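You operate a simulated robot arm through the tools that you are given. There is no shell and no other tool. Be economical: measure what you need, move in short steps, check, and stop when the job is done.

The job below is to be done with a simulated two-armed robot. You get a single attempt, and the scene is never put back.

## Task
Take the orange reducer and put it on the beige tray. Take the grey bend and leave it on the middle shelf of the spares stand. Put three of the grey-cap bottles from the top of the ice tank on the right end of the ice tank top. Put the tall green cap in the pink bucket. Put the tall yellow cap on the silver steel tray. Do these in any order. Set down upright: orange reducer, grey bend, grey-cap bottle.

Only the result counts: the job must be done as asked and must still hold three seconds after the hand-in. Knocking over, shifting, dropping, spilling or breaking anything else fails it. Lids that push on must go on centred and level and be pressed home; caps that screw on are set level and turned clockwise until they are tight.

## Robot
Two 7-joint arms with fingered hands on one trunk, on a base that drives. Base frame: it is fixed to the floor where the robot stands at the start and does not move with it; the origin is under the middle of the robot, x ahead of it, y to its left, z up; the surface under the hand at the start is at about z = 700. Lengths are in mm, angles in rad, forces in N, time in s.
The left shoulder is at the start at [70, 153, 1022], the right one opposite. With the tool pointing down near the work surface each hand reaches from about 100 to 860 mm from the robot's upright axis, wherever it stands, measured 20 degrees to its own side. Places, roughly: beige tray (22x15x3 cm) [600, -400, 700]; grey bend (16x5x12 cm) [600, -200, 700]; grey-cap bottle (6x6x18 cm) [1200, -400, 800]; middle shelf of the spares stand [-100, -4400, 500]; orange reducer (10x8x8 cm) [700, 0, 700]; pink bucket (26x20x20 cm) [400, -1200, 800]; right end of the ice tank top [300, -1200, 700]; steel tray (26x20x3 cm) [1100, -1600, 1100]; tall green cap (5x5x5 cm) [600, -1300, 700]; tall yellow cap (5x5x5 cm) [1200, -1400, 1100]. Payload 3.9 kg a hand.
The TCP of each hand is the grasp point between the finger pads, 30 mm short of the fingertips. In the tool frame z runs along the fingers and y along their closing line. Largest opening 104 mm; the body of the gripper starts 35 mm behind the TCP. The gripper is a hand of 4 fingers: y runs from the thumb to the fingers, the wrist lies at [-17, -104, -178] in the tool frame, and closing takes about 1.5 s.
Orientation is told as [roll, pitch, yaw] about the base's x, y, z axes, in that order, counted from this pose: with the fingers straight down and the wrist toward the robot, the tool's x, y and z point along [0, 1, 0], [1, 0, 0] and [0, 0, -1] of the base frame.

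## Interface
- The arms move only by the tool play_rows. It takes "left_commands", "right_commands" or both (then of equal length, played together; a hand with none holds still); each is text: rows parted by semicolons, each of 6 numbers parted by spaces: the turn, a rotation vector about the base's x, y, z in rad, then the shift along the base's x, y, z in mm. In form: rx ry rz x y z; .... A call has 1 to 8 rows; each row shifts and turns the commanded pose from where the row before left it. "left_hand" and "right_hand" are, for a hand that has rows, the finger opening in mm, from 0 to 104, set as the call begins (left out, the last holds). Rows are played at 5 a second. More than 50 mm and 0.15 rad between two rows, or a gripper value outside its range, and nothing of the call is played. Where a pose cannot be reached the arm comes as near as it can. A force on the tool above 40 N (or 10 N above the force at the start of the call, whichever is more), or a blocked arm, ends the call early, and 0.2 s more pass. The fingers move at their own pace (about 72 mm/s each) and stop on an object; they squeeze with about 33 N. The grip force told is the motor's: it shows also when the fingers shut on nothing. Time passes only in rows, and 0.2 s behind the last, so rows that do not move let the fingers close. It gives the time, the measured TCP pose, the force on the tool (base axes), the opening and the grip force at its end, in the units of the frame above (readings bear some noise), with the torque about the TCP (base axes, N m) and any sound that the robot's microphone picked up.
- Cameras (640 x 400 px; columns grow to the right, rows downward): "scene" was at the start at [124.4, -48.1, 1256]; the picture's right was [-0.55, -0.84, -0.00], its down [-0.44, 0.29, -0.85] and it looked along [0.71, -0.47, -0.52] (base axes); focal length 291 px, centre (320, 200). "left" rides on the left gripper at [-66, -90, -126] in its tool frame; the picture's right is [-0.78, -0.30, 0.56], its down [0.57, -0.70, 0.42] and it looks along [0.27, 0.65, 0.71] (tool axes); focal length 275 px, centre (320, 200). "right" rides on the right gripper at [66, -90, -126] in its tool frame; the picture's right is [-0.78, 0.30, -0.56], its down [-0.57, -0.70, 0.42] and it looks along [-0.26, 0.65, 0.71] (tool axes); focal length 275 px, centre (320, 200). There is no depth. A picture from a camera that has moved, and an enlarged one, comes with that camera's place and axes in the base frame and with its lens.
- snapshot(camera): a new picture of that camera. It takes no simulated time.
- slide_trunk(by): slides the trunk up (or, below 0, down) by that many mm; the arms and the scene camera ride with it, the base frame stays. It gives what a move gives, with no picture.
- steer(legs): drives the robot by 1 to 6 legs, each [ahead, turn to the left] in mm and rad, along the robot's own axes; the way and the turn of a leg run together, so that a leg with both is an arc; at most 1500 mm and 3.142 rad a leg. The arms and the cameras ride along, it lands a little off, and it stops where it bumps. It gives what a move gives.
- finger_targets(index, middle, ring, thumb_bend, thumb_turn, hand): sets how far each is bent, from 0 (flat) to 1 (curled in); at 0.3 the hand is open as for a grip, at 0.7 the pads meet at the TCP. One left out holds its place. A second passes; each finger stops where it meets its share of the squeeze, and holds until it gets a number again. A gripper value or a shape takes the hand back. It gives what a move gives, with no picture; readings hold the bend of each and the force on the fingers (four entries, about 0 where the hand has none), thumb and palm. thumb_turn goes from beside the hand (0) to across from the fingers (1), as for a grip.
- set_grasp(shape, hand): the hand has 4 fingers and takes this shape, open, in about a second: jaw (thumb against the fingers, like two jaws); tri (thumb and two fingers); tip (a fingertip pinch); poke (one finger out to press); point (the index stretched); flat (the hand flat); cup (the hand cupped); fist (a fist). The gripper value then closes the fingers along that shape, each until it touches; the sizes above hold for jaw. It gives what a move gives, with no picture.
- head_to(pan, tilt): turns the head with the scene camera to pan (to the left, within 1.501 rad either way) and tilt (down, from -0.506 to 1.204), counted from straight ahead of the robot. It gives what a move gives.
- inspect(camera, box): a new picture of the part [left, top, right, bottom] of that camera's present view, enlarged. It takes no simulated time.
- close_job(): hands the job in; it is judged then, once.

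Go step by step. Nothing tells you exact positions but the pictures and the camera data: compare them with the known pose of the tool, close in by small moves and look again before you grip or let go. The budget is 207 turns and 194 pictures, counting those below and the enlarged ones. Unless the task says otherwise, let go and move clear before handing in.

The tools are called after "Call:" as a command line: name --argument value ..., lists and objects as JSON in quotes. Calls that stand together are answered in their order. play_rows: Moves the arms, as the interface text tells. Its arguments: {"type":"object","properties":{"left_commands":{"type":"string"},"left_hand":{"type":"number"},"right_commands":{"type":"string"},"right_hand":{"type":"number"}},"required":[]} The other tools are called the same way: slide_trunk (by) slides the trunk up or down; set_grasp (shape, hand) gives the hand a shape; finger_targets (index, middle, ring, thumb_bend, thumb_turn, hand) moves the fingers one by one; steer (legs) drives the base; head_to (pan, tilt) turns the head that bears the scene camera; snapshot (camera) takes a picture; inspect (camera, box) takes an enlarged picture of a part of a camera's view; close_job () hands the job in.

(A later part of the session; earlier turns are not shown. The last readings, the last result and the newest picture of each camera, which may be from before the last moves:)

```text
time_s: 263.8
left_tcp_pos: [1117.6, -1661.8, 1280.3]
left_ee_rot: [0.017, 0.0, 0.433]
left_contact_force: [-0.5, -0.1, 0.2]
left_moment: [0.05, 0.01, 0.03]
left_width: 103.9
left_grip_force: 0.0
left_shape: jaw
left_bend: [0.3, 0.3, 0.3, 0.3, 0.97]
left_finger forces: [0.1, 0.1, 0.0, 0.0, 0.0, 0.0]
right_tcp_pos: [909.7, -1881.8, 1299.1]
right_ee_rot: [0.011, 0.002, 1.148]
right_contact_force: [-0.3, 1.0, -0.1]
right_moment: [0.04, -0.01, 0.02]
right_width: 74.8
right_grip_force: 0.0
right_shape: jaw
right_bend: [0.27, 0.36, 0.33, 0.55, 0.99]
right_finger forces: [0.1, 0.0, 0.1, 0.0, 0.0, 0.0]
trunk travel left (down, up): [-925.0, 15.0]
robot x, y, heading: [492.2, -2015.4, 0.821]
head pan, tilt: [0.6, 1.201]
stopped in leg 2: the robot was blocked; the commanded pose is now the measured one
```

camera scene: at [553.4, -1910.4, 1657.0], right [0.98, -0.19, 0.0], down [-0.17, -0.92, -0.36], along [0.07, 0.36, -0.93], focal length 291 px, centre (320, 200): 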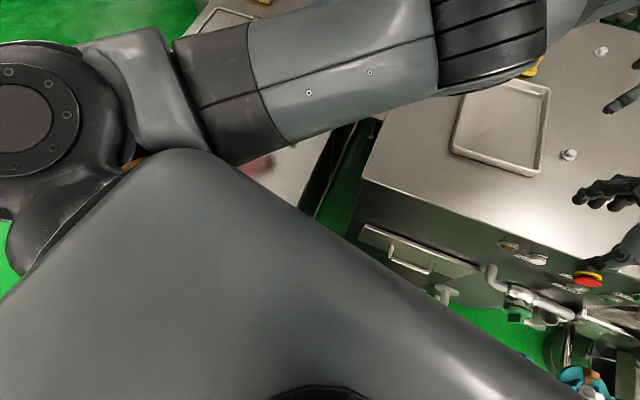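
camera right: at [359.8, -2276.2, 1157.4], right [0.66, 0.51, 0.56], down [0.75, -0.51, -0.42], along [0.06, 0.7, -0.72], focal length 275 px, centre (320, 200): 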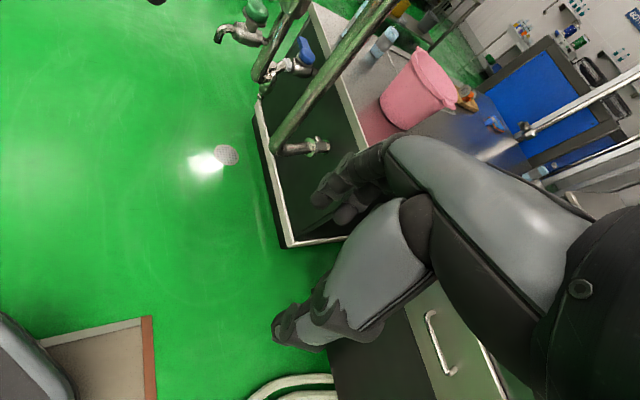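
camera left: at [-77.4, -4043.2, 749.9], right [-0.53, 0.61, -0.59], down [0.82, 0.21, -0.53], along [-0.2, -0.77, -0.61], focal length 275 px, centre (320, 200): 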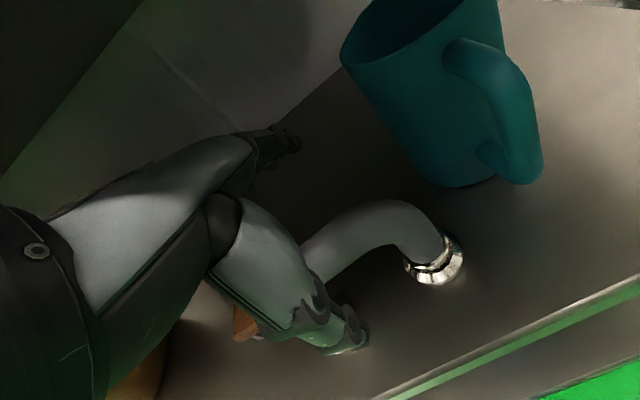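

Reach is the issue: I'll use the right hand with a forward-tilted approach and a lower trunk. First raise and retract the hands while lowering the trunk.

Call:
play_rows --left_commands "0 0 0.02 -30 -25 20;0 0 0.02 -30 -25 20;0 0 0.02 -30 -25 20;0 0 0 -20 -20 20;0 0 0 0 0 20;0 0 0 0 0 0" --right_commands "0 0 0 0 0 20;0 0 0 0 0 20;0 0 0 0 0 20;0 0 0 0 0 20;0 0 0 0 0 20;0 0 0 0 0 0"

Call:
slide_trunk --by -120

Call:
steer --legs '[[22, 0]]'

Call:
head_to --pan 0.0 --tilt 0.7

Call:
snapshot --camera "scene"

```text
time_s: 265.2
left_tcp_pos: [1009.8, -1751.3, 1377.2]
left_ee_rot: [0.012, 0.005, 0.494]
left_contact_force: [-0.4, 0.2, -0.2]
left_moment: [0.03, 0.0, 0.01]
left_width: 103.9
left_grip_force: 0.0
left_shape: jaw
left_bend: [0.3, 0.3, 0.3, 0.3, 0.97]
left_finger forces: [0.0, 0.1, 0.0, 0.0, 0.0, 0.1]
right_tcp_pos: [943.1, -1886.4, 1331.0]
right_ee_rot: [0.008, 0.002, 1.151]
right_contact_force: [0.2, -0.3, 0.2]
right_moment: [0.01, -0.01, 0.02]
right_width: 75.1
right_grip_force: 0.0
right_shape: jaw
right_bend: [0.27, 0.36, 0.33, 0.55, 0.99]
right_finger forces: [0.0, 0.1, 0.0, 0.1, 0.0, 0.1]
right hand out of reach, approached as far as the arm can: row 2, 3, 4, 5
trunk travel left (down, up): [-925.0, 15.0]
robot x, y, heading: [490.1, -2016.0, 0.819]
head pan, tilt: [0.6, 1.201]
```

```text
time_s: 266.7
left_tcp_pos: [1009.3, -1749.7, 1257.5]
left_ee_rot: [0.013, 0.006, 0.496]
left_contact_force: [0.5, 1.0, 0.1]
left_moment: [-0.03, 0.02, 0.02]
left_width: 103.9
left_grip_force: 0.0
left_shape: jaw
left_bend: [0.3, 0.3, 0.3, 0.3, 0.97]
left_finger forces: [0.0, 0.1, 0.1, 0.0, 0.0, 0.0]
right_tcp_pos: [942.3, -1885.0, 1211.6]
right_ee_rot: [0.007, 0.002, 1.151]
right_contact_force: [0.0, 0.2, 0.3]
right_moment: [-0.01, 0.0, -0.04]
right_width: 75.1
right_grip_force: 0.0
right_shape: jaw
right_bend: [0.27, 0.36, 0.33, 0.55, 0.99]
right_finger forces: [0.0, 0.0, 0.0, 0.0, 0.0, 0.0]
trunk travel left (down, up): [-805.0, 135.0]
robot x, y, heading: [493.7, -2014.5, 0.819]
head pan, tilt: [0.6, 1.201]
```

```text
time_s: 267.5
left_tcp_pos: [1019.4, -1738.1, 1259.9]
left_ee_rot: [0.013, 0.0, 0.495]
left_contact_force: [-0.5, 0.0, 0.1]
left_moment: [0.06, -0.02, 0.02]
left_width: 104.0
left_grip_force: 0.0
left_shape: jaw
left_bend: [0.3, 0.3, 0.3, 0.3, 0.97]
left_finger forces: [0.0, 0.0, 0.1, 0.1, 0.0, 0.0]
right_tcp_pos: [953.7, -1874.0, 1212.1]
right_ee_rot: [0.005, -0.004, 1.15]
right_contact_force: [0.5, 0.5, 0.4]
right_moment: [0.0, -0.03, -0.06]
right_width: 74.9
right_grip_force: 0.1
right_shape: jaw
right_bend: [0.27, 0.36, 0.33, 0.55, 0.99]
right_finger forces: [0.0, 0.1, 0.0, 0.0, 0.0, 0.0]
trunk travel left (down, up): [-805.0, 135.0]
robot x, y, heading: [509.1, -1999.8, 0.817]
head pan, tilt: [0.6, 1.201]
```

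```text
time_s: 268.5
left_tcp_pos: [1024.2, -1733.8, 1257.1]
left_ee_rot: [0.009, 0.004, 0.493]
left_contact_force: [-0.2, 0.0, -0.1]
left_moment: [-0.03, 0.02, 0.0]
left_width: 104.1
left_grip_force: 0.1
left_shape: jaw
left_bend: [0.3, 0.3, 0.3, 0.3, 0.97]
left_finger forces: [0.0, 0.1, 0.0, 0.0, 0.0, 0.1]
right_tcp_pos: [957.7, -1868.5, 1208.9]
right_ee_rot: [0.009, -0.001, 1.151]
right_contact_force: [0.7, -0.4, 0.0]
right_moment: [0.0, -0.02, 0.0]
right_width: 74.9
right_grip_force: 0.0
right_shape: jaw
right_bend: [0.27, 0.36, 0.33, 0.55, 0.99]
right_finger forces: [0.1, 0.0, 0.0, 0.1, 0.0, 0.0]
trunk travel left (down, up): [-805.0, 135.0]
robot x, y, heading: [507.3, -1998.4, 0.813]
head pan, tilt: [0.0, 0.7]
```

```text
50 pictures are left
camera scene: at [600.8, -1899.8, 1572.8], right [0.73, -0.68, 0.0], down [-0.44, -0.47, -0.76], along [0.52, 0.56, -0.65], focal length 291 px, centre (320, 200)
```

scene: 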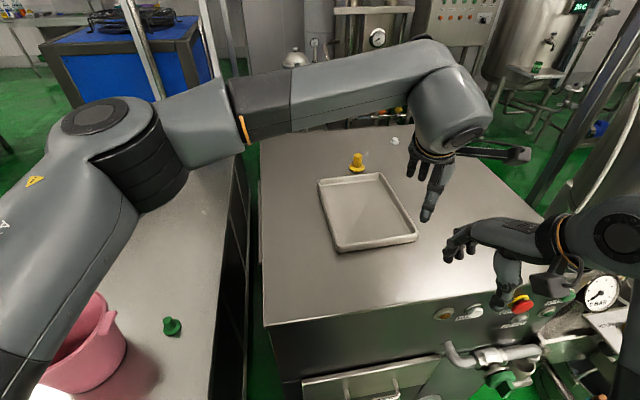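

I'll use the left hand: turn right 0.29 so the cap lies straight ahead of the left shoulder.

Call:
steer --legs '[[0, -0.28]]'

Call:
head_to --pan 0.2 --tilt 0.65

Call:
snapshot --camera "scene"

```text
time_s: 269.8
left_tcp_pos: [1077.5, -1886.1, 1257.5]
left_ee_rot: [0.009, 0.005, 0.213]
left_contact_force: [0.1, -0.3, -0.2]
left_moment: [0.01, -0.02, 0.0]
left_width: 103.8
left_grip_force: 0.1
left_shape: jaw
left_bend: [0.3, 0.3, 0.3, 0.3, 0.97]
left_finger forces: [0.0, 0.0, 0.1, 0.0, 0.0, 0.1]
right_tcp_pos: [975.1, -1997.5, 1210.7]
right_ee_rot: [0.008, 0.001, 0.871]
right_contact_force: [0.1, 0.0, 0.0]
right_moment: [0.0, -0.02, 0.02]
right_width: 74.7
right_grip_force: 0.0
right_shape: jaw
right_bend: [0.27, 0.36, 0.33, 0.55, 0.99]
right_finger forces: [0.1, 0.0, 0.1, 0.0, 0.0, 0.0]
trunk travel left (down, up): [-805.0, 135.0]
robot x, y, heading: [510.1, -2001.8, 0.534]
head pan, tilt: [0.0, 0.7]
```

```text
time_s: 270.6
left_tcp_pos: [1076.7, -1886.8, 1256.9]
left_ee_rot: [0.011, 0.006, 0.215]
left_contact_force: [0.8, 0.7, -0.2]
left_moment: [0.01, 0.02, 0.04]
left_width: 104.1
left_grip_force: 0.0
left_shape: jaw
left_bend: [0.3, 0.3, 0.3, 0.3, 0.97]
left_finger forces: [0.1, 0.0, 0.1, 0.0, 0.0, 0.0]
right_tcp_pos: [976.0, -1996.9, 1210.8]
right_ee_rot: [0.009, 0.002, 0.872]
right_contact_force: [-0.3, -0.6, -0.4]
right_moment: [-0.01, -0.01, 0.0]
right_width: 75.0
right_grip_force: 0.1
right_shape: jaw
right_bend: [0.27, 0.36, 0.33, 0.55, 0.99]
right_finger forces: [0.0, 0.0, 0.0, 0.0, 0.0, 0.0]
trunk travel left (down, up): [-805.0, 135.0]
robot x, y, heading: [506.6, -2001.1, 0.543]
head pan, tilt: [0.201, 0.649]
```

```text
49 pictures are left
camera scene: at [614.8, -1915.3, 1577.3], right [0.67, -0.74, 0.0], down [-0.45, -0.41, -0.8], along [0.59, 0.54, -0.6], focal length 291 px, centre (320, 200)
```

scene: 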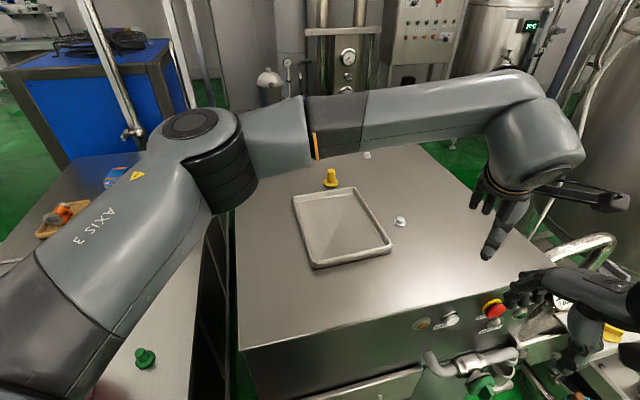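

Cap at (1200,-1427). Swing the left hand across above the tray and turn the yaw to ~0.45.

Call:
play_rows --left_commands "0 0 0.03 -1 45 0;0 0 0.03 -1 45 0;0 0 0.03 -1 45 0;0 0 0.03 -1 45 0;0 0 0.03 -1 45 0;0 0 0.03 -1 45 0;0 0 0.03 -1 45 0;0 0 0.03 0 40 0"

Call:
play_rows --left_commands "0.06 -0.125 0 0 0 -10;0.06 -0.125 0 0 0 -10;0.06 -0.125 0 5 5 -10;0.06 -0.125 0 5 5 -10;0.06 -0.125 0 5 5 -10;0 0 0 0 0 0"

Call:
snapshot --camera "scene"

Call:
snapshot --camera "left"

```text
time_s: 272.4
left_tcp_pos: [1068.7, -1526.8, 1257.7]
left_ee_rot: [0.011, 0.007, 0.456]
left_contact_force: [0.3, 0.8, -1.3]
left_moment: [0.0, 0.03, 0.03]
left_width: 103.7
left_grip_force: 0.0
left_shape: jaw
left_bend: [0.3, 0.3, 0.3, 0.3, 0.97]
left_finger forces: [0.0, 0.0, 0.0, 0.1, 0.1, 0.0]
right_tcp_pos: [975.1, -1996.0, 1212.0]
right_ee_rot: [0.006, 0.002, 0.87]
right_contact_force: [0.5, 0.4, 0.6]
right_moment: [-0.03, -0.02, -0.03]
right_width: 74.8
right_grip_force: 0.1
right_shape: jaw
right_bend: [0.27, 0.36, 0.33, 0.55, 0.99]
right_finger forces: [0.0, 0.1, 0.1, 0.0, 0.0, 0.0]
trunk travel left (down, up): [-805.0, 135.0]
robot x, y, heading: [509.3, -2003.5, 0.538]
head pan, tilt: [0.201, 0.649]
```

```text
time_s: 273.8
left_tcp_pos: [1083.2, -1517.9, 1212.2]
left_ee_rot: [0.005, -0.62, 0.456]
left_contact_force: [0.3, 0.1, -0.3]
left_moment: [-0.04, -0.02, -0.01]
left_width: 103.6
left_grip_force: 0.0
left_shape: jaw
left_bend: [0.3, 0.3, 0.3, 0.3, 0.97]
left_finger forces: [0.0, 0.0, 0.1, 0.1, 0.0, 0.0]
left hand out of reach, approached as far as the arm can: row 5
right_tcp_pos: [976.6, -1998.3, 1210.3]
right_ee_rot: [0.007, 0.001, 0.871]
right_contact_force: [0.1, 0.2, 0.5]
right_moment: [0.02, 0.03, -0.02]
right_width: 74.8
right_grip_force: 0.1
right_shape: jaw
right_bend: [0.27, 0.36, 0.33, 0.55, 0.99]
right_finger forces: [0.1, 0.1, 0.0, 0.0, 0.0, 0.1]
trunk travel left (down, up): [-805.0, 135.0]
robot x, y, heading: [508.0, -1997.3, 0.539]
head pan, tilt: [0.201, 0.649]
```

```text
48 pictures are left
camera scene: at [614.9, -1915.4, 1577.3], right [0.67, -0.74, 0.0], down [-0.45, -0.41, -0.8], along [0.59, 0.54, -0.6], focal length 291 px, centre (320, 200)
```

scene: 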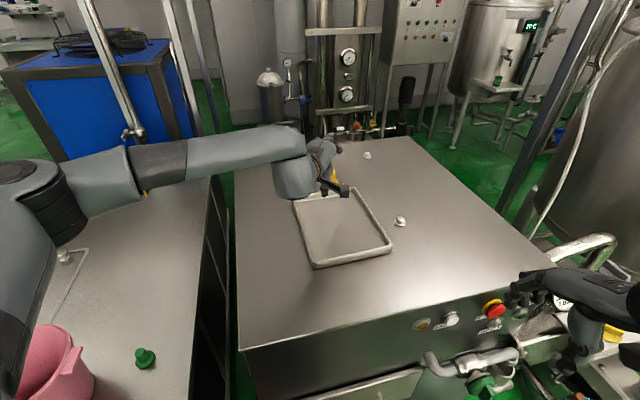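

```text
47 pictures are left
camera left: at [981.7, -1643.8, 1262.2], right [0.42, -0.66, -0.63], down [-0.55, 0.37, -0.75], along [0.73, 0.66, -0.2], focal length 275 px, centre (320, 200)
```

left: 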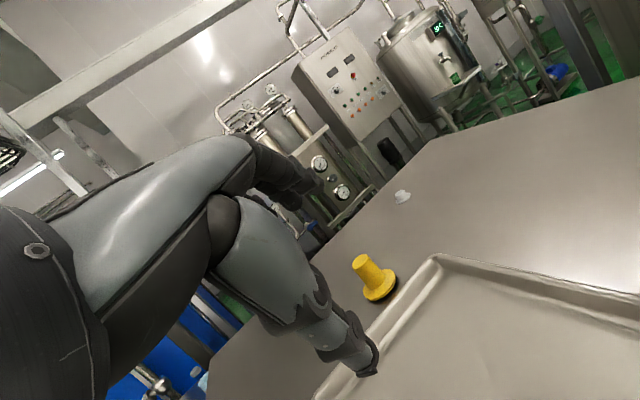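

The tilted hand is close. I need ~20 mm more reach: raise the hand, lower the trunk by 120, then extend over the cap.

Call:
play_rows --left_commands "0 0 0 0 0 40;0 0 0 0 0 40;0 0 0 0 0 30;0 0 0 0 0 0" --right_commands "0 0 0 0 0 20;0 0 0 0 0 20;0 0 0 0 0 20;0 0 0 0 0 0" --left_hand 60

Call:
slide_trunk --by -120

Call:
play_rows --left_commands "0 0 0 25 19 0;0 0 0 25 19 0;0 0 0 25 19 0;0 0 0 25 19 0;0 0 0 17 15 0;0 0 0 0 0 0"

Call:
snapshot --camera "scene"

Call:
snapshot --camera "left"

```text
time_s: 274.8
left_tcp_pos: [1082.3, -1517.4, 1322.9]
left_ee_rot: [0.006, -0.618, 0.455]
left_contact_force: [0.1, 0.5, 0.3]
left_moment: [0.02, 0.0, 0.01]
left_width: 60.3
left_grip_force: 0.1
left_shape: jaw
left_bend: [0.73, 0.41, 0.38, 0.64, 0.99]
left_finger forces: [0.0, 0.1, 0.0, 0.1, 0.0, 0.0]
right_tcp_pos: [997.1, -2011.9, 1227.9]
right_ee_rot: [0.007, -0.002, 0.873]
right_contact_force: [0.5, 0.1, 0.2]
right_moment: [0.04, 0.02, 0.0]
right_width: 74.8
right_grip_force: 0.0
right_shape: jaw
right_bend: [0.27, 0.36, 0.33, 0.55, 0.99]
right_finger forces: [0.1, 0.0, 0.0, 0.0, 0.1, 0.0]
right hand out of reach, approached as far as the arm can: row 1, 2, 3
trunk travel left (down, up): [-805.0, 135.0]
robot x, y, heading: [509.2, -2001.6, 0.538]
head pan, tilt: [0.201, 0.649]
```

```text
time_s: 276.2
left_tcp_pos: [1083.3, -1517.1, 1203.1]
left_ee_rot: [0.006, -0.62, 0.457]
left_contact_force: [-1.1, -0.5, -0.1]
left_moment: [0.02, -0.01, 0.01]
left_width: 60.4
left_grip_force: 0.0
left_shape: jaw
left_bend: [0.73, 0.41, 0.38, 0.64, 0.99]
left_finger forces: [0.0, 0.1, 0.1, 0.1, 0.0, 0.0]
right_tcp_pos: [998.5, -2012.3, 1108.9]
right_ee_rot: [0.007, -0.002, 0.873]
right_contact_force: [-0.3, -1.0, 0.1]
right_moment: [0.01, -0.05, -0.01]
right_width: 74.7
right_grip_force: 0.0
right_shape: jaw
right_bend: [0.27, 0.36, 0.33, 0.55, 0.99]
right_finger forces: [0.1, 0.0, 0.1, 0.0, 0.0, 0.0]
trunk travel left (down, up): [-685.0, 255.0]
robot x, y, heading: [508.5, -2001.0, 0.541]
head pan, tilt: [0.201, 0.649]
```

```text
time_s: 277.6
left_tcp_pos: [1199.7, -1426.1, 1203.4]
left_ee_rot: [0.006, -0.62, 0.458]
left_contact_force: [0.5, 0.5, -1.0]
left_moment: [0.03, 0.02, 0.01]
left_width: 60.4
left_grip_force: 0.2
left_shape: jaw
left_bend: [0.73, 0.41, 0.38, 0.64, 0.99]
left_finger forces: [0.0, 0.0, 0.0, 0.0, 0.0, 0.0]
right_tcp_pos: [997.3, -2013.0, 1108.3]
right_ee_rot: [0.008, -0.001, 0.873]
right_contact_force: [-0.1, 0.1, 0.1]
right_moment: [-0.02, 0.0, 0.01]
right_width: 74.9
right_grip_force: 0.0
right_shape: jaw
right_bend: [0.27, 0.36, 0.33, 0.55, 0.99]
right_finger forces: [0.0, 0.0, 0.0, 0.0, 0.0, 0.0]
trunk travel left (down, up): [-685.0, 255.0]
robot x, y, heading: [505.5, -1996.3, 0.539]
head pan, tilt: [0.201, 0.649]
```

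```text
46 pictures are left
camera scene: at [614.0, -1914.7, 1457.4], right [0.67, -0.74, 0.0], down [-0.45, -0.41, -0.8], along [0.59, 0.54, -0.6], focal length 291 px, centre (320, 200)
```

scene: 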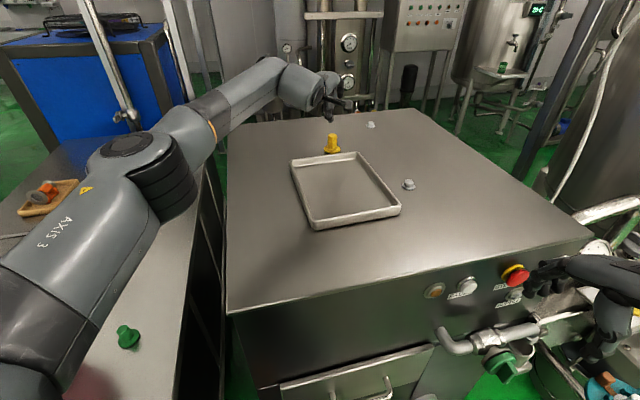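

```text
45 pictures are left
camera left: at [1098.2, -1551.4, 1252.7], right [0.42, -0.66, -0.63], down [-0.55, 0.37, -0.75], along [0.73, 0.66, -0.2], focal length 275 px, centre (320, 200)
```

left: 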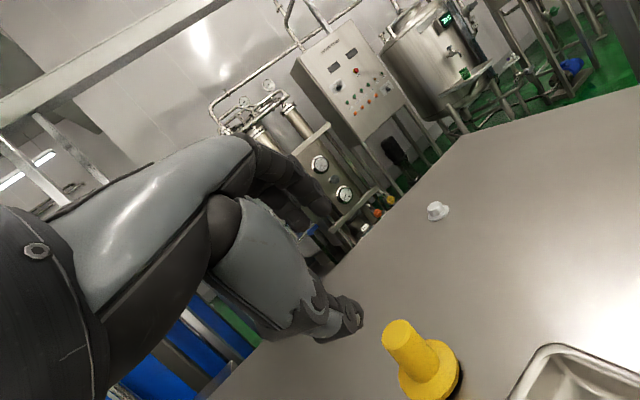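

Reach is better than feared: the hand is over the cap, which sits at about (1210,-1421). Untilt partly while lowering.

Call:
play_rows --left_commands "-0.055 0.113 0 3 2 -15;-0.055 0.113 0 3 2 -15;-0.055 0.113 0 2 1 -15;-0.04 0.08 0 2 0 -10;0 0 0 0 0 0"

Call:
snapshot --camera "left"

Call:
inspect --camera "scene" --box '[260, 40, 420, 180]'

```text
time_s: 278.9
left_tcp_pos: [1169.4, -1436.6, 1159.9]
left_ee_rot: [0.007, -0.282, 0.464]
left_contact_force: [0.0, -0.4, 0.0]
left_moment: [0.02, 0.02, 0.0]
left_width: 60.5
left_grip_force: 0.2
left_shape: jaw
left_bend: [0.73, 0.41, 0.38, 0.64, 0.99]
left_finger forces: [0.1, 0.0, 0.0, 0.0, 0.1, 0.1]
left hand out of reach, approached as far as the arm can: row 1, 2, 3, 4
right_tcp_pos: [998.5, -2012.8, 1108.9]
right_ee_rot: [0.007, -0.002, 0.873]
right_contact_force: [0.6, 0.5, -0.7]
right_moment: [0.0, -0.02, -0.01]
right_width: 74.9
right_grip_force: 0.0
right_shape: jaw
right_bend: [0.27, 0.36, 0.33, 0.55, 0.99]
right_finger forces: [0.0, 0.0, 0.1, 0.0, 0.1, 0.0]
trunk travel left (down, up): [-685.0, 255.0]
robot x, y, heading: [509.3, -1997.1, 0.538]
head pan, tilt: [0.201, 0.649]
```

```text
44 pictures are left
camera left: at [1090.1, -1551.2, 1254.9], right [0.23, -0.75, -0.62], down [-0.75, 0.27, -0.6], along [0.61, 0.61, -0.5], focal length 275 px, centre (320, 200)
```

left: 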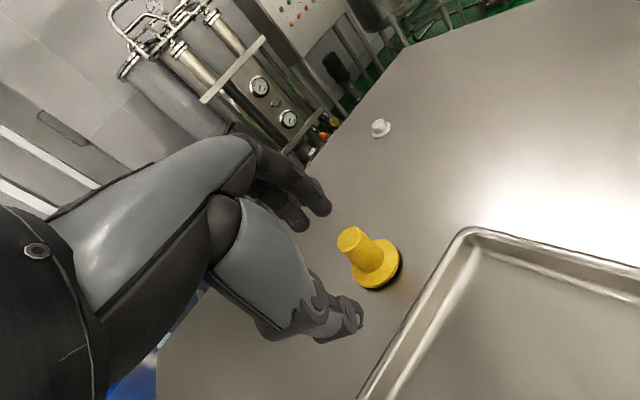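

```text
2.86 times, centred on (340, 110) of scene
camera zoom: at [614.9, -1915.2, 1457.3], right [0.67, -0.74, 0.0], down [-0.45, -0.41, -0.8], along [0.59, 0.54, -0.6], focal length 831 px, centre (263, 457)
```

zoom: 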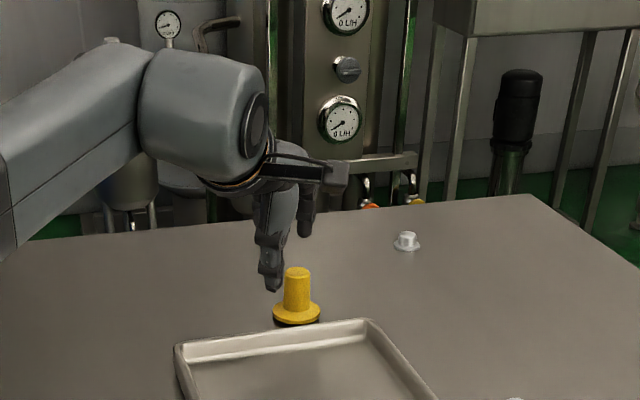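

Not quite enough reach at this tilt; set tilt ~0.5 and move over the cap at (1209,-1420).

Call:
play_rows --left_commands "0.045 -0.09 0 0 0 0;0.045 -0.09 0 10 4 0;0 0 0 10 4 -5;0 0 0 10 4 -5;0 0 0 10 5 -5;0 0 0 0 0 0"

Call:
snapshot --camera "left"

Call:
inspect --camera "scene" --box '[260, 40, 420, 180]'

```text
time_s: 280.2
left_tcp_pos: [1198.7, -1426.2, 1143.6]
left_ee_rot: [0.01, -0.484, 0.459]
left_contact_force: [0.0, -0.4, 0.6]
left_moment: [0.04, -0.02, -0.02]
left_width: 60.2
left_grip_force: 0.1
left_shape: jaw
left_bend: [0.73, 0.41, 0.38, 0.64, 0.99]
left_finger forces: [0.1, 0.0, 0.0, 0.0, 0.0, 0.0]
left hand out of reach, approached as far as the arm can: row 5
right_tcp_pos: [998.3, -2012.6, 1107.8]
right_ee_rot: [0.005, -0.002, 0.872]
right_contact_force: [0.1, -0.7, 0.2]
right_moment: [0.05, 0.0, 0.0]
right_width: 74.8
right_grip_force: 0.1
right_shape: jaw
right_bend: [0.27, 0.36, 0.33, 0.55, 0.99]
right_finger forces: [0.0, 0.0, 0.0, 0.1, 0.0, 0.1]
trunk travel left (down, up): [-685.0, 255.0]
robot x, y, heading: [508.0, -2001.1, 0.535]
head pan, tilt: [0.201, 0.649]
```

```text
42 pictures are left
camera left: at [1105.1, -1546.9, 1212.5], right [0.34, -0.69, -0.64], down [-0.64, 0.33, -0.7], along [0.69, 0.64, -0.33], focal length 275 px, centre (320, 200)
```

left: 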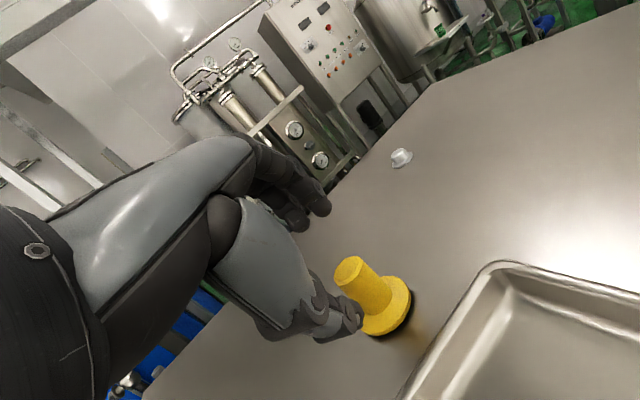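

```text
2.86 times, centred on (340, 110) of scene
camera zoom: at [614.9, -1914.7, 1457.3], right [0.67, -0.74, 0.0], down [-0.45, -0.41, -0.8], along [0.59, 0.54, -0.6], focal length 831 px, centre (263, 457)
```

zoom: 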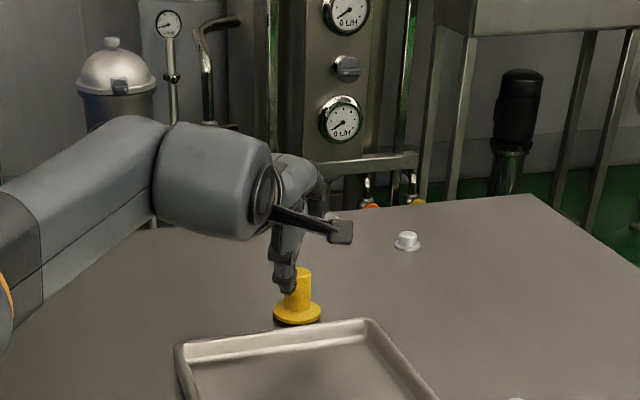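

Cap at ≈(1207,-1426). Open to 75 and descend partway.

Call:
play_rows --left_commands "0 0 0 0 0 0;0 0 0 0 0 0;0 0 0 1 0 -10;0 0 0 1 0 -10;0 0 0 2 0 -8;0 0 0 0 0 0" --left_hand 75

Call:
snapshot --camera "left"

Call:
inspect --camera "scene" --box '[290, 80, 390, 170]'

```text
time_s: 281.6
left_tcp_pos: [1199.8, -1426.6, 1116.1]
left_ee_rot: [0.01, -0.483, 0.46]
left_contact_force: [0.5, 0.4, -0.2]
left_moment: [0.0, 0.03, 0.01]
left_width: 74.8
left_grip_force: 0.0
left_shape: jaw
left_bend: [0.27, 0.36, 0.33, 0.55, 0.99]
left_finger forces: [0.0, 0.1, 0.0, 0.1, 0.1, 0.0]
right_tcp_pos: [997.0, -2011.5, 1107.3]
right_ee_rot: [0.007, -0.001, 0.873]
right_contact_force: [-1.1, -0.3, 0.5]
right_moment: [0.04, 0.0, -0.02]
right_width: 75.0
right_grip_force: 0.1
right_shape: jaw
right_bend: [0.27, 0.36, 0.33, 0.55, 0.99]
right_finger forces: [0.0, 0.1, 0.0, 0.0, 0.1, 0.0]
trunk travel left (down, up): [-685.0, 255.0]
robot x, y, heading: [509.9, -2000.4, 0.541]
head pan, tilt: [0.201, 0.649]
```

```text
40 pictures are left
camera left: at [1106.1, -1548.5, 1185.4], right [0.34, -0.69, -0.64], down [-0.64, 0.33, -0.7], along [0.69, 0.64, -0.33], focal length 275 px, centre (320, 200)
```

left: 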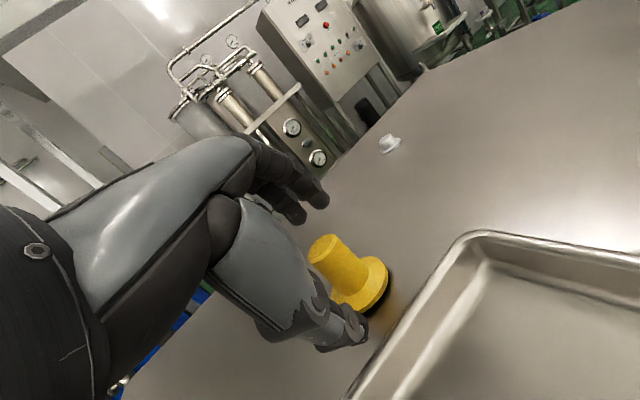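

```text
4.44 times, centred on (340, 125) of scene
camera zoom: at [614.8, -1914.8, 1457.3], right [0.67, -0.74, 0.0], down [-0.45, -0.41, -0.8], along [0.59, 0.54, -0.6], focal length 1292 px, centre (231, 533)
```

zoom: 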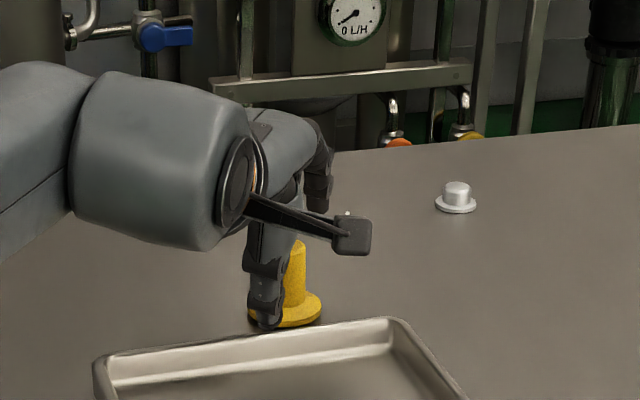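

Aligned. Lower ~12 mm and close.

Call:
play_rows --left_commands "0 0 0 2 -1 -6;0 0 0 1 0 -5;0 0 0 0 0 0"

Call:
play_rows --left_commands "0 0 0 0 0 0;0 0 0 0 0 0;0 0 0 0 0 0;0 0 0 0 0 0;0 0 0 0 0 0;0 0 0 0 0 0;0 0 0 0 0 0;0 0 0 0 0 0" --left_hand 0

Call:
snapshot --camera "left"

```text
time_s: 282.4
left_tcp_pos: [1201.3, -1428.2, 1105.2]
left_ee_rot: [0.008, -0.486, 0.46]
left_contact_force: [0.0, 0.4, -0.3]
left_moment: [0.0, -0.03, -0.01]
left_width: 74.6
left_grip_force: 0.0
left_shape: jaw
left_bend: [0.27, 0.36, 0.33, 0.55, 0.99]
left_finger forces: [0.1, 0.1, 0.0, 0.0, 0.0, 0.0]
left hand out of reach, approached as far as the arm can: row 1
right_tcp_pos: [998.6, -2010.6, 1108.0]
right_ee_rot: [0.007, -0.001, 0.872]
right_contact_force: [0.1, -0.2, -1.1]
right_moment: [0.0, -0.01, -0.02]
right_width: 75.1
right_grip_force: 0.1
right_shape: jaw
right_bend: [0.27, 0.36, 0.33, 0.55, 0.99]
right_finger forces: [0.0, 0.0, 0.0, 0.1, 0.0, 0.0]
trunk travel left (down, up): [-685.0, 255.0]
robot x, y, heading: [509.3, -2004.1, 0.538]
head pan, tilt: [0.201, 0.649]
```

```text
time_s: 284.2
left_tcp_pos: [1201.0, -1428.9, 1106.0]
left_ee_rot: [0.008, -0.484, 0.463]
left_contact_force: [-0.3, 1.0, -0.2]
left_moment: [0.0, 0.03, 0.04]
left_width: 20.2
left_grip_force: 33.3
left_shape: jaw
left_bend: [0.73, 0.57, 0.65, 0.75, 1.0]
left_finger forces: [15.2, 9.9, 0.0, 0.0, 24.8, 0.1]
right_tcp_pos: [998.5, -2011.6, 1106.9]
right_ee_rot: [0.006, -0.001, 0.872]
right_contact_force: [0.3, 0.5, 0.1]
right_moment: [0.02, 0.04, 0.01]
right_width: 75.1
right_grip_force: 0.0
right_shape: jaw
right_bend: [0.27, 0.36, 0.33, 0.55, 0.99]
right_finger forces: [0.1, 0.0, 0.1, 0.0, 0.1, 0.0]
trunk travel left (down, up): [-685.0, 255.0]
robot x, y, heading: [508.3, -2000.6, 0.541]
head pan, tilt: [0.201, 0.649]
```

```text
38 pictures are left
camera left: at [1107.4, -1550.5, 1173.8], right [0.34, -0.69, -0.64], down [-0.64, 0.33, -0.7], along [0.69, 0.65, -0.33], focal length 275 px, centre (320, 200)
```

left: 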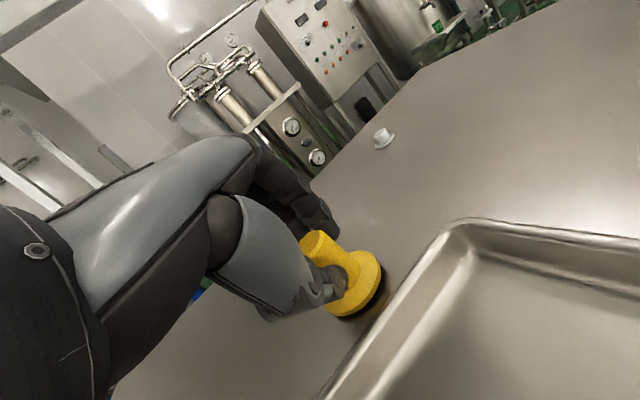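

Gripped. Lift and carry it over the tray centre (~(1066,-1580)).

Call:
play_rows --left_commands "0 0 0 0 0 20;0 0 0 0 0 30;0 0 0 -20 -20 30;0 0 0 -30 -33 0;0 0 0 -30 -33 0;0 0 0 -30 -33 0;0 0 0 -25 -33 0;0 0 0 0 0 0"

Call:
snapshot --camera "scene"

Call:
snapshot --camera "left"

```text
time_s: 286.1
left_tcp_pos: [1068.0, -1577.5, 1183.7]
left_ee_rot: [0.007, -0.481, 0.461]
left_contact_force: [0.4, -0.8, -1.5]
left_moment: [-0.03, 0.0, -0.03]
left_width: 20.4
left_grip_force: 32.6
left_shape: jaw
left_bend: [0.73, 0.57, 0.65, 0.75, 1.0]
left_finger forces: [15.7, 10.3, 0.0, 0.0, 24.3, 0.0]
right_tcp_pos: [998.3, -2010.8, 1107.5]
right_ee_rot: [0.007, 0.0, 0.872]
right_contact_force: [0.4, -0.2, 0.2]
right_moment: [0.01, -0.01, -0.03]
right_width: 75.0
right_grip_force: 0.1
right_shape: jaw
right_bend: [0.27, 0.36, 0.33, 0.55, 0.99]
right_finger forces: [0.0, 0.0, 0.1, 0.1, 0.0, 0.1]
trunk travel left (down, up): [-685.0, 255.0]
robot x, y, heading: [509.0, -1998.1, 0.542]
head pan, tilt: [0.201, 0.649]
```

```text
37 pictures are left
camera scene: at [615.6, -1914.2, 1457.2], right [0.67, -0.74, 0.0], down [-0.45, -0.41, -0.8], along [0.59, 0.54, -0.61], focal length 291 px, centre (320, 200)
```

scene: 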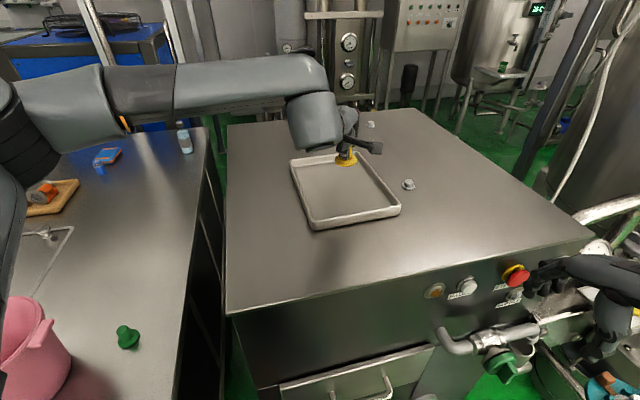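

```text
36 pictures are left
camera left: at [974.8, -1700.5, 1251.7], right [0.34, -0.69, -0.64], down [-0.64, 0.33, -0.7], along [0.69, 0.64, -0.33], focal length 275 px, centre (320, 200)
```

left: 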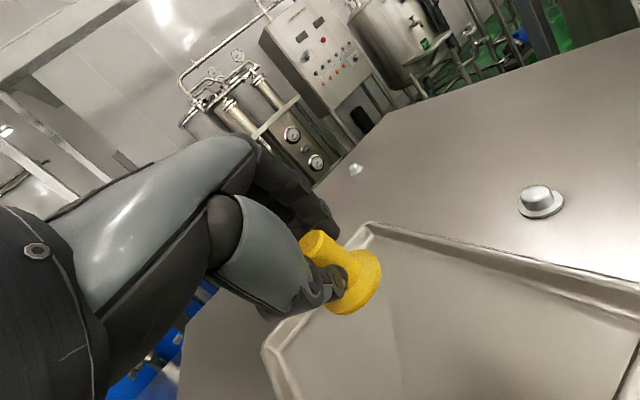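

Centred over the tray. Lower to contact.

Call:
play_rows --left_commands "0 0 0 0 0 -25;0 0 0 0 0 -25;0 0 0 0 0 -10;0 0 0 0 0 -4;0 0 0 0 0 -3;0 0 0 0 0 -2;0 0 0 0 0 0"

Call:
inspect --camera "scene" --box '[270, 100, 430, 240]'

```text
time_s: 287.6
left_tcp_pos: [1067.5, -1580.8, 1115.1]
left_ee_rot: [0.009, -0.483, 0.459]
left_contact_force: [-0.7, 0.3, -0.7]
left_moment: [-0.02, -0.02, -0.01]
left_width: 19.9
left_grip_force: 32.8
left_shape: jaw
left_bend: [0.73, 0.57, 0.65, 0.75, 1.0]
left_finger forces: [15.9, 10.4, 0.0, 0.0, 24.5, 0.0]
right_tcp_pos: [997.6, -2012.4, 1108.0]
right_ee_rot: [0.007, -0.001, 0.873]
right_contact_force: [0.2, -0.8, 0.4]
right_moment: [-0.02, -0.05, 0.01]
right_width: 75.0
right_grip_force: 0.0
right_shape: jaw
right_bend: [0.27, 0.36, 0.33, 0.55, 0.99]
right_finger forces: [0.1, 0.1, 0.0, 0.0, 0.1, 0.0]
trunk travel left (down, up): [-685.0, 255.0]
robot x, y, heading: [507.5, -2000.0, 0.54]
head pan, tilt: [0.201, 0.649]
```

```text
2.86 times, centred on (350, 170) of scene
camera zoom: at [614.9, -1914.7, 1457.3], right [0.67, -0.74, 0.0], down [-0.45, -0.41, -0.8], along [0.59, 0.54, -0.6], focal length 831 px, centre (234, 286)
```

zoom: 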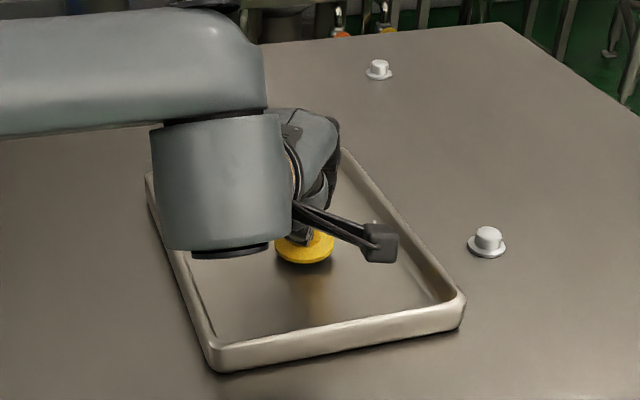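

Call:
play_rows --left_commands "0 0 0 0 0 -2;0 0 0 0 0 -2;0 0 0 0 0 -2;0 0 0 0 0 0"

Call:
play_rows --left_commands "0 0 0 0 0 0;0 0 0 0 0 0;0 0 0 0 0 0;0 0 0 0 0 0;0 0 0 0 0 0" --left_hand 60

Call:
play_rows --left_commands "0 0 0 0 0 15;0 0 0 0 0 25;0 0 0 0 0 40;0 0 0 0 0 40;0 0 0 0 0 0"

Call:
inspect --camera "scene" --box '[270, 100, 430, 240]'

```text
time_s: 288.6
left_tcp_pos: [1066.7, -1580.7, 1110.8]
left_ee_rot: [0.007, -0.485, 0.462]
left_contact_force: [1.8, 1.4, 7.2]
left_moment: [-0.01, -0.04, -0.01]
left_width: 20.4
left_grip_force: 32.7
left_shape: jaw
left_bend: [0.73, 0.57, 0.65, 0.76, 1.0]
left_finger forces: [18.5, 12.5, 0.0, 0.0, 25.8, 0.0]
right_tcp_pos: [998.7, -2011.9, 1108.9]
right_ee_rot: [0.008, -0.001, 0.872]
right_contact_force: [0.0, 0.1, -0.5]
right_moment: [0.01, 0.0, -0.04]
right_width: 75.0
right_grip_force: 0.1
right_shape: jaw
right_bend: [0.27, 0.36, 0.33, 0.55, 0.99]
right_finger forces: [0.0, 0.0, 0.0, 0.1, 0.0, 0.0]
trunk travel left (down, up): [-685.0, 255.0]
robot x, y, heading: [508.5, -2002.4, 0.539]
head pan, tilt: [0.201, 0.649]
```

```text
time_s: 289.9
left_tcp_pos: [1066.4, -1580.3, 1109.5]
left_ee_rot: [0.009, -0.483, 0.46]
left_contact_force: [0.7, 0.0, 0.0]
left_moment: [0.04, -0.01, 0.0]
left_width: 59.7
left_grip_force: 0.1
left_shape: jaw
left_bend: [0.73, 0.41, 0.38, 0.65, 0.99]
left_finger forces: [0.1, 0.1, 0.0, 0.1, 0.0, 0.0]
right_tcp_pos: [998.3, -2012.0, 1107.1]
right_ee_rot: [0.006, -0.003, 0.873]
right_contact_force: [-0.5, -0.9, 0.0]
right_moment: [-0.02, -0.04, -0.01]
right_width: 74.6
right_grip_force: 0.2
right_shape: jaw
right_bend: [0.27, 0.36, 0.33, 0.55, 0.99]
right_finger forces: [0.0, 0.1, 0.0, 0.0, 0.0, 0.0]
trunk travel left (down, up): [-685.0, 255.0]
robot x, y, heading: [507.3, -1999.8, 0.539]
head pan, tilt: [0.201, 0.649]
```

```text
time_s: 291.1
left_tcp_pos: [1068.2, -1580.0, 1229.1]
left_ee_rot: [0.006, -0.482, 0.46]
left_contact_force: [-0.1, -0.3, 0.2]
left_moment: [0.01, -0.03, 0.0]
left_width: 59.6
left_grip_force: 0.0
left_shape: jaw
left_bend: [0.73, 0.41, 0.38, 0.65, 0.99]
left_finger forces: [0.1, 0.0, 0.0, 0.0, 0.0, 0.0]
right_tcp_pos: [997.9, -2011.6, 1107.2]
right_ee_rot: [0.006, 0.001, 0.874]
right_contact_force: [-0.1, -0.2, 0.4]
right_moment: [0.03, 0.01, 0.01]
right_width: 75.0
right_grip_force: 0.2
right_shape: jaw
right_bend: [0.27, 0.36, 0.33, 0.55, 0.99]
right_finger forces: [0.0, 0.0, 0.2, 0.1, 0.0, 0.0]
trunk travel left (down, up): [-685.0, 255.0]
robot x, y, heading: [510.0, -1999.2, 0.54]
head pan, tilt: [0.201, 0.649]
```

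```text
2.86 times, centred on (350, 170) of scene
camera zoom: at [615.0, -1914.4, 1457.2], right [0.67, -0.74, 0.0], down [-0.45, -0.41, -0.8], along [0.59, 0.54, -0.6], focal length 831 px, centre (234, 286)
```

zoom: 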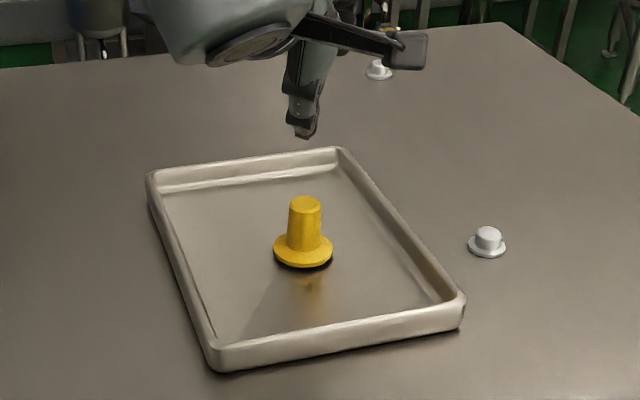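

The yellow cap stands on the steel tray. Now the green cap at about (556,-1289): raise the trunk a bit for clearance, level the left hand and turn left in steps.

Call:
slide_trunk --by 100

Call:
play_rows --left_commands "-0.06 0.12 0 -10 -5 0;-0.06 0.12 0 -10 -5 0;-0.06 0.12 0 -10 -5 0;-0.03 0.07 0 -5 0 0;0 0 0 0 0 0"

Call:
steer --legs '[[0, 0.25]]'

Call:
steer --legs '[[0, 0.25]]'

```text
time_s: 292.4
left_tcp_pos: [1068.0, -1580.6, 1329.7]
left_ee_rot: [0.008, -0.482, 0.458]
left_contact_force: [-0.3, 0.2, 0.2]
left_moment: [-0.02, 0.0, -0.06]
left_width: 59.5
left_grip_force: 0.0
left_shape: jaw
left_bend: [0.73, 0.41, 0.38, 0.65, 0.99]
left_finger forces: [0.0, 0.1, 0.0, 0.0, 0.1, 0.0]
right_tcp_pos: [999.2, -2012.4, 1207.4]
right_ee_rot: [0.008, -0.002, 0.872]
right_contact_force: [0.4, -0.7, 0.5]
right_moment: [0.03, -0.01, 0.0]
right_width: 74.8
right_grip_force: 0.2
right_shape: jaw
right_bend: [0.27, 0.36, 0.33, 0.55, 0.99]
right_finger forces: [0.1, 0.0, 0.0, 0.0, 0.0, 0.1]
trunk travel left (down, up): [-785.0, 155.0]
robot x, y, heading: [506.7, -2001.1, 0.54]
head pan, tilt: [0.201, 0.649]
```

```text
time_s: 293.6
left_tcp_pos: [1032.5, -1595.1, 1328.9]
left_ee_rot: [0.009, -0.005, 0.458]
left_contact_force: [0.0, -0.5, 0.2]
left_moment: [-0.02, 0.0, 0.02]
left_width: 59.8
left_grip_force: 0.0
left_shape: jaw
left_bend: [0.73, 0.41, 0.38, 0.65, 0.99]
left_finger forces: [0.0, 0.0, 0.0, 0.1, 0.0, 0.1]
right_tcp_pos: [997.5, -2012.0, 1207.3]
right_ee_rot: [0.007, -0.003, 0.873]
right_contact_force: [0.5, -0.5, -0.2]
right_moment: [0.04, 0.0, -0.01]
right_width: 74.7
right_grip_force: 0.1
right_shape: jaw
right_bend: [0.27, 0.36, 0.33, 0.55, 0.99]
right_finger forces: [0.1, 0.0, 0.0, 0.0, 0.0, 0.0]
trunk travel left (down, up): [-785.0, 155.0]
robot x, y, heading: [511.1, -1999.2, 0.534]
head pan, tilt: [0.201, 0.649]
```

```text
time_s: 294.8
left_tcp_pos: [917.6, -1478.2, 1329.3]
left_ee_rot: [0.01, -0.004, 0.708]
left_contact_force: [0.4, -0.3, 0.6]
left_moment: [0.03, -0.02, 0.01]
left_width: 59.6
left_grip_force: 0.2
left_shape: jaw
left_bend: [0.73, 0.41, 0.38, 0.65, 0.99]
left_finger forces: [0.0, 0.0, 0.0, 0.1, 0.0, 0.0]
right_tcp_pos: [987.1, -1890.5, 1207.5]
right_ee_rot: [0.007, -0.002, 1.121]
right_contact_force: [0.1, -0.9, -0.4]
right_moment: [0.02, 0.01, 0.0]
right_width: 74.8
right_grip_force: 0.0
right_shape: jaw
right_bend: [0.27, 0.36, 0.33, 0.55, 0.99]
right_finger forces: [0.0, 0.0, 0.0, 0.0, 0.1, 0.0]
trunk travel left (down, up): [-785.0, 155.0]
robot x, y, heading: [505.9, -1998.3, 0.793]
head pan, tilt: [0.201, 0.649]
```

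```text
time_s: 296.1
left_tcp_pos: [775.6, -1392.0, 1328.6]
left_ee_rot: [0.011, -0.004, 0.958]
left_contact_force: [-0.1, 0.4, 0.7]
left_moment: [0.0, 0.01, -0.02]
left_width: 59.6
left_grip_force: 0.0
left_shape: jaw
left_bend: [0.73, 0.41, 0.38, 0.65, 0.99]
left_finger forces: [0.1, 0.1, 0.1, 0.1, 0.1, 0.0]
right_tcp_pos: [944.8, -1775.0, 1208.9]
right_ee_rot: [0.008, 0.0, 1.371]
right_contact_force: [0.4, 0.5, 0.4]
right_moment: [-0.02, 0.02, -0.03]
right_width: 75.0
right_grip_force: 0.0
right_shape: jaw
right_bend: [0.27, 0.36, 0.33, 0.55, 0.99]
right_finger forces: [0.0, 0.1, 0.1, 0.0, 0.1, 0.0]
trunk travel left (down, up): [-785.0, 155.0]
robot x, y, heading: [507.9, -1999.8, 1.041]
head pan, tilt: [0.201, 0.649]
```

Turning works. Continue, lower the trunk slightly, and look at the green cap and bucket.

Call:
steer --legs '[[0, 0.25]]'

Call:
slide_trunk --by -60

Call:
head_to --pan 0.25 --tilt 0.8

Call:
snapshot --camera "scene"

Call:
snapshot --camera "left"

```text
time_s: 297.4
left_tcp_pos: [619.4, -1347.2, 1329.2]
left_ee_rot: [0.01, -0.004, 1.204]
left_contact_force: [-0.7, 0.5, 0.1]
left_moment: [0.0, 0.02, 0.02]
left_width: 59.5
left_grip_force: 0.0
left_shape: jaw
left_bend: [0.73, 0.41, 0.38, 0.65, 0.99]
left_finger forces: [0.1, 0.0, 0.0, 0.0, 0.0, 0.1]
right_tcp_pos: [876.8, -1675.9, 1207.3]
right_ee_rot: [0.007, -0.001, 1.62]
right_contact_force: [-0.4, -0.1, 0.3]
right_moment: [-0.02, 0.01, 0.01]
right_width: 75.1
right_grip_force: 0.1
right_shape: jaw
right_bend: [0.27, 0.36, 0.33, 0.55, 0.99]
right_finger forces: [0.1, 0.1, 0.0, 0.0, 0.0, 0.0]
trunk travel left (down, up): [-785.0, 155.0]
robot x, y, heading: [510.0, -2000.9, 1.287]
head pan, tilt: [0.201, 0.649]
```

```text
time_s: 298.4
left_tcp_pos: [618.6, -1348.5, 1270.2]
left_ee_rot: [0.011, -0.001, 1.204]
left_contact_force: [0.2, -0.6, -0.3]
left_moment: [-0.01, -0.01, -0.01]
left_width: 59.8
left_grip_force: 0.1
left_shape: jaw
left_bend: [0.73, 0.41, 0.38, 0.65, 0.99]
left_finger forces: [0.1, 0.0, 0.1, 0.1, 0.0, 0.0]
right_tcp_pos: [876.3, -1676.9, 1147.8]
right_ee_rot: [0.007, -0.002, 1.619]
right_contact_force: [0.1, 0.1, -0.2]
right_moment: [0.02, -0.03, 0.05]
right_width: 75.1
right_grip_force: 0.1
right_shape: jaw
right_bend: [0.27, 0.36, 0.33, 0.55, 0.99]
right_finger forces: [0.1, 0.0, 0.0, 0.1, 0.1, 0.0]
trunk travel left (down, up): [-725.0, 215.0]
robot x, y, heading: [508.1, -2003.7, 1.28]
head pan, tilt: [0.201, 0.649]
```

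```text
time_s: 299.1
left_tcp_pos: [618.7, -1347.2, 1269.2]
left_ee_rot: [0.009, -0.005, 1.203]
left_contact_force: [-1.3, -1.0, -0.1]
left_moment: [-0.02, -0.03, -0.02]
left_width: 59.6
left_grip_force: 0.0
left_shape: jaw
left_bend: [0.73, 0.41, 0.38, 0.65, 0.99]
left_finger forces: [0.1, 0.0, 0.1, 0.0, 0.1, 0.0]
right_tcp_pos: [877.4, -1677.6, 1147.5]
right_ee_rot: [0.006, -0.002, 1.62]
right_contact_force: [-0.6, -0.1, -0.9]
right_moment: [0.0, -0.02, 0.0]
right_width: 74.8
right_grip_force: 0.0
right_shape: jaw
right_bend: [0.27, 0.36, 0.33, 0.55, 0.99]
right_finger forces: [0.0, 0.1, 0.1, 0.0, 0.0, 0.0]
trunk travel left (down, up): [-725.0, 215.0]
robot x, y, heading: [512.9, -2002.7, 1.286]
head pan, tilt: [0.25, 0.799]
```

```text
33 pictures are left
camera scene: at [524.9, -1870.5, 1484.8], right [1.0, -0.04, 0.0], down [-0.03, -0.72, -0.7], along [0.03, 0.7, -0.72], focal length 291 px, centre (320, 200)
```

scene: 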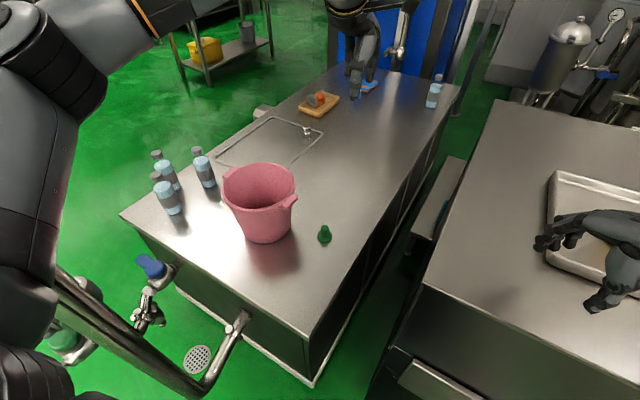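

```text
32 pictures are left
camera left: at [649.3, -1456.6, 1393.7], right [0.61, -0.55, -0.57], down [-0.79, -0.45, -0.42], along [-0.02, 0.71, -0.71], focal length 275 px, centre (320, 200)
```

left: 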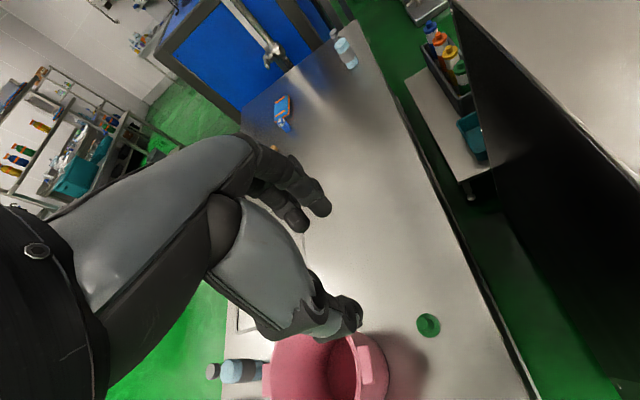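

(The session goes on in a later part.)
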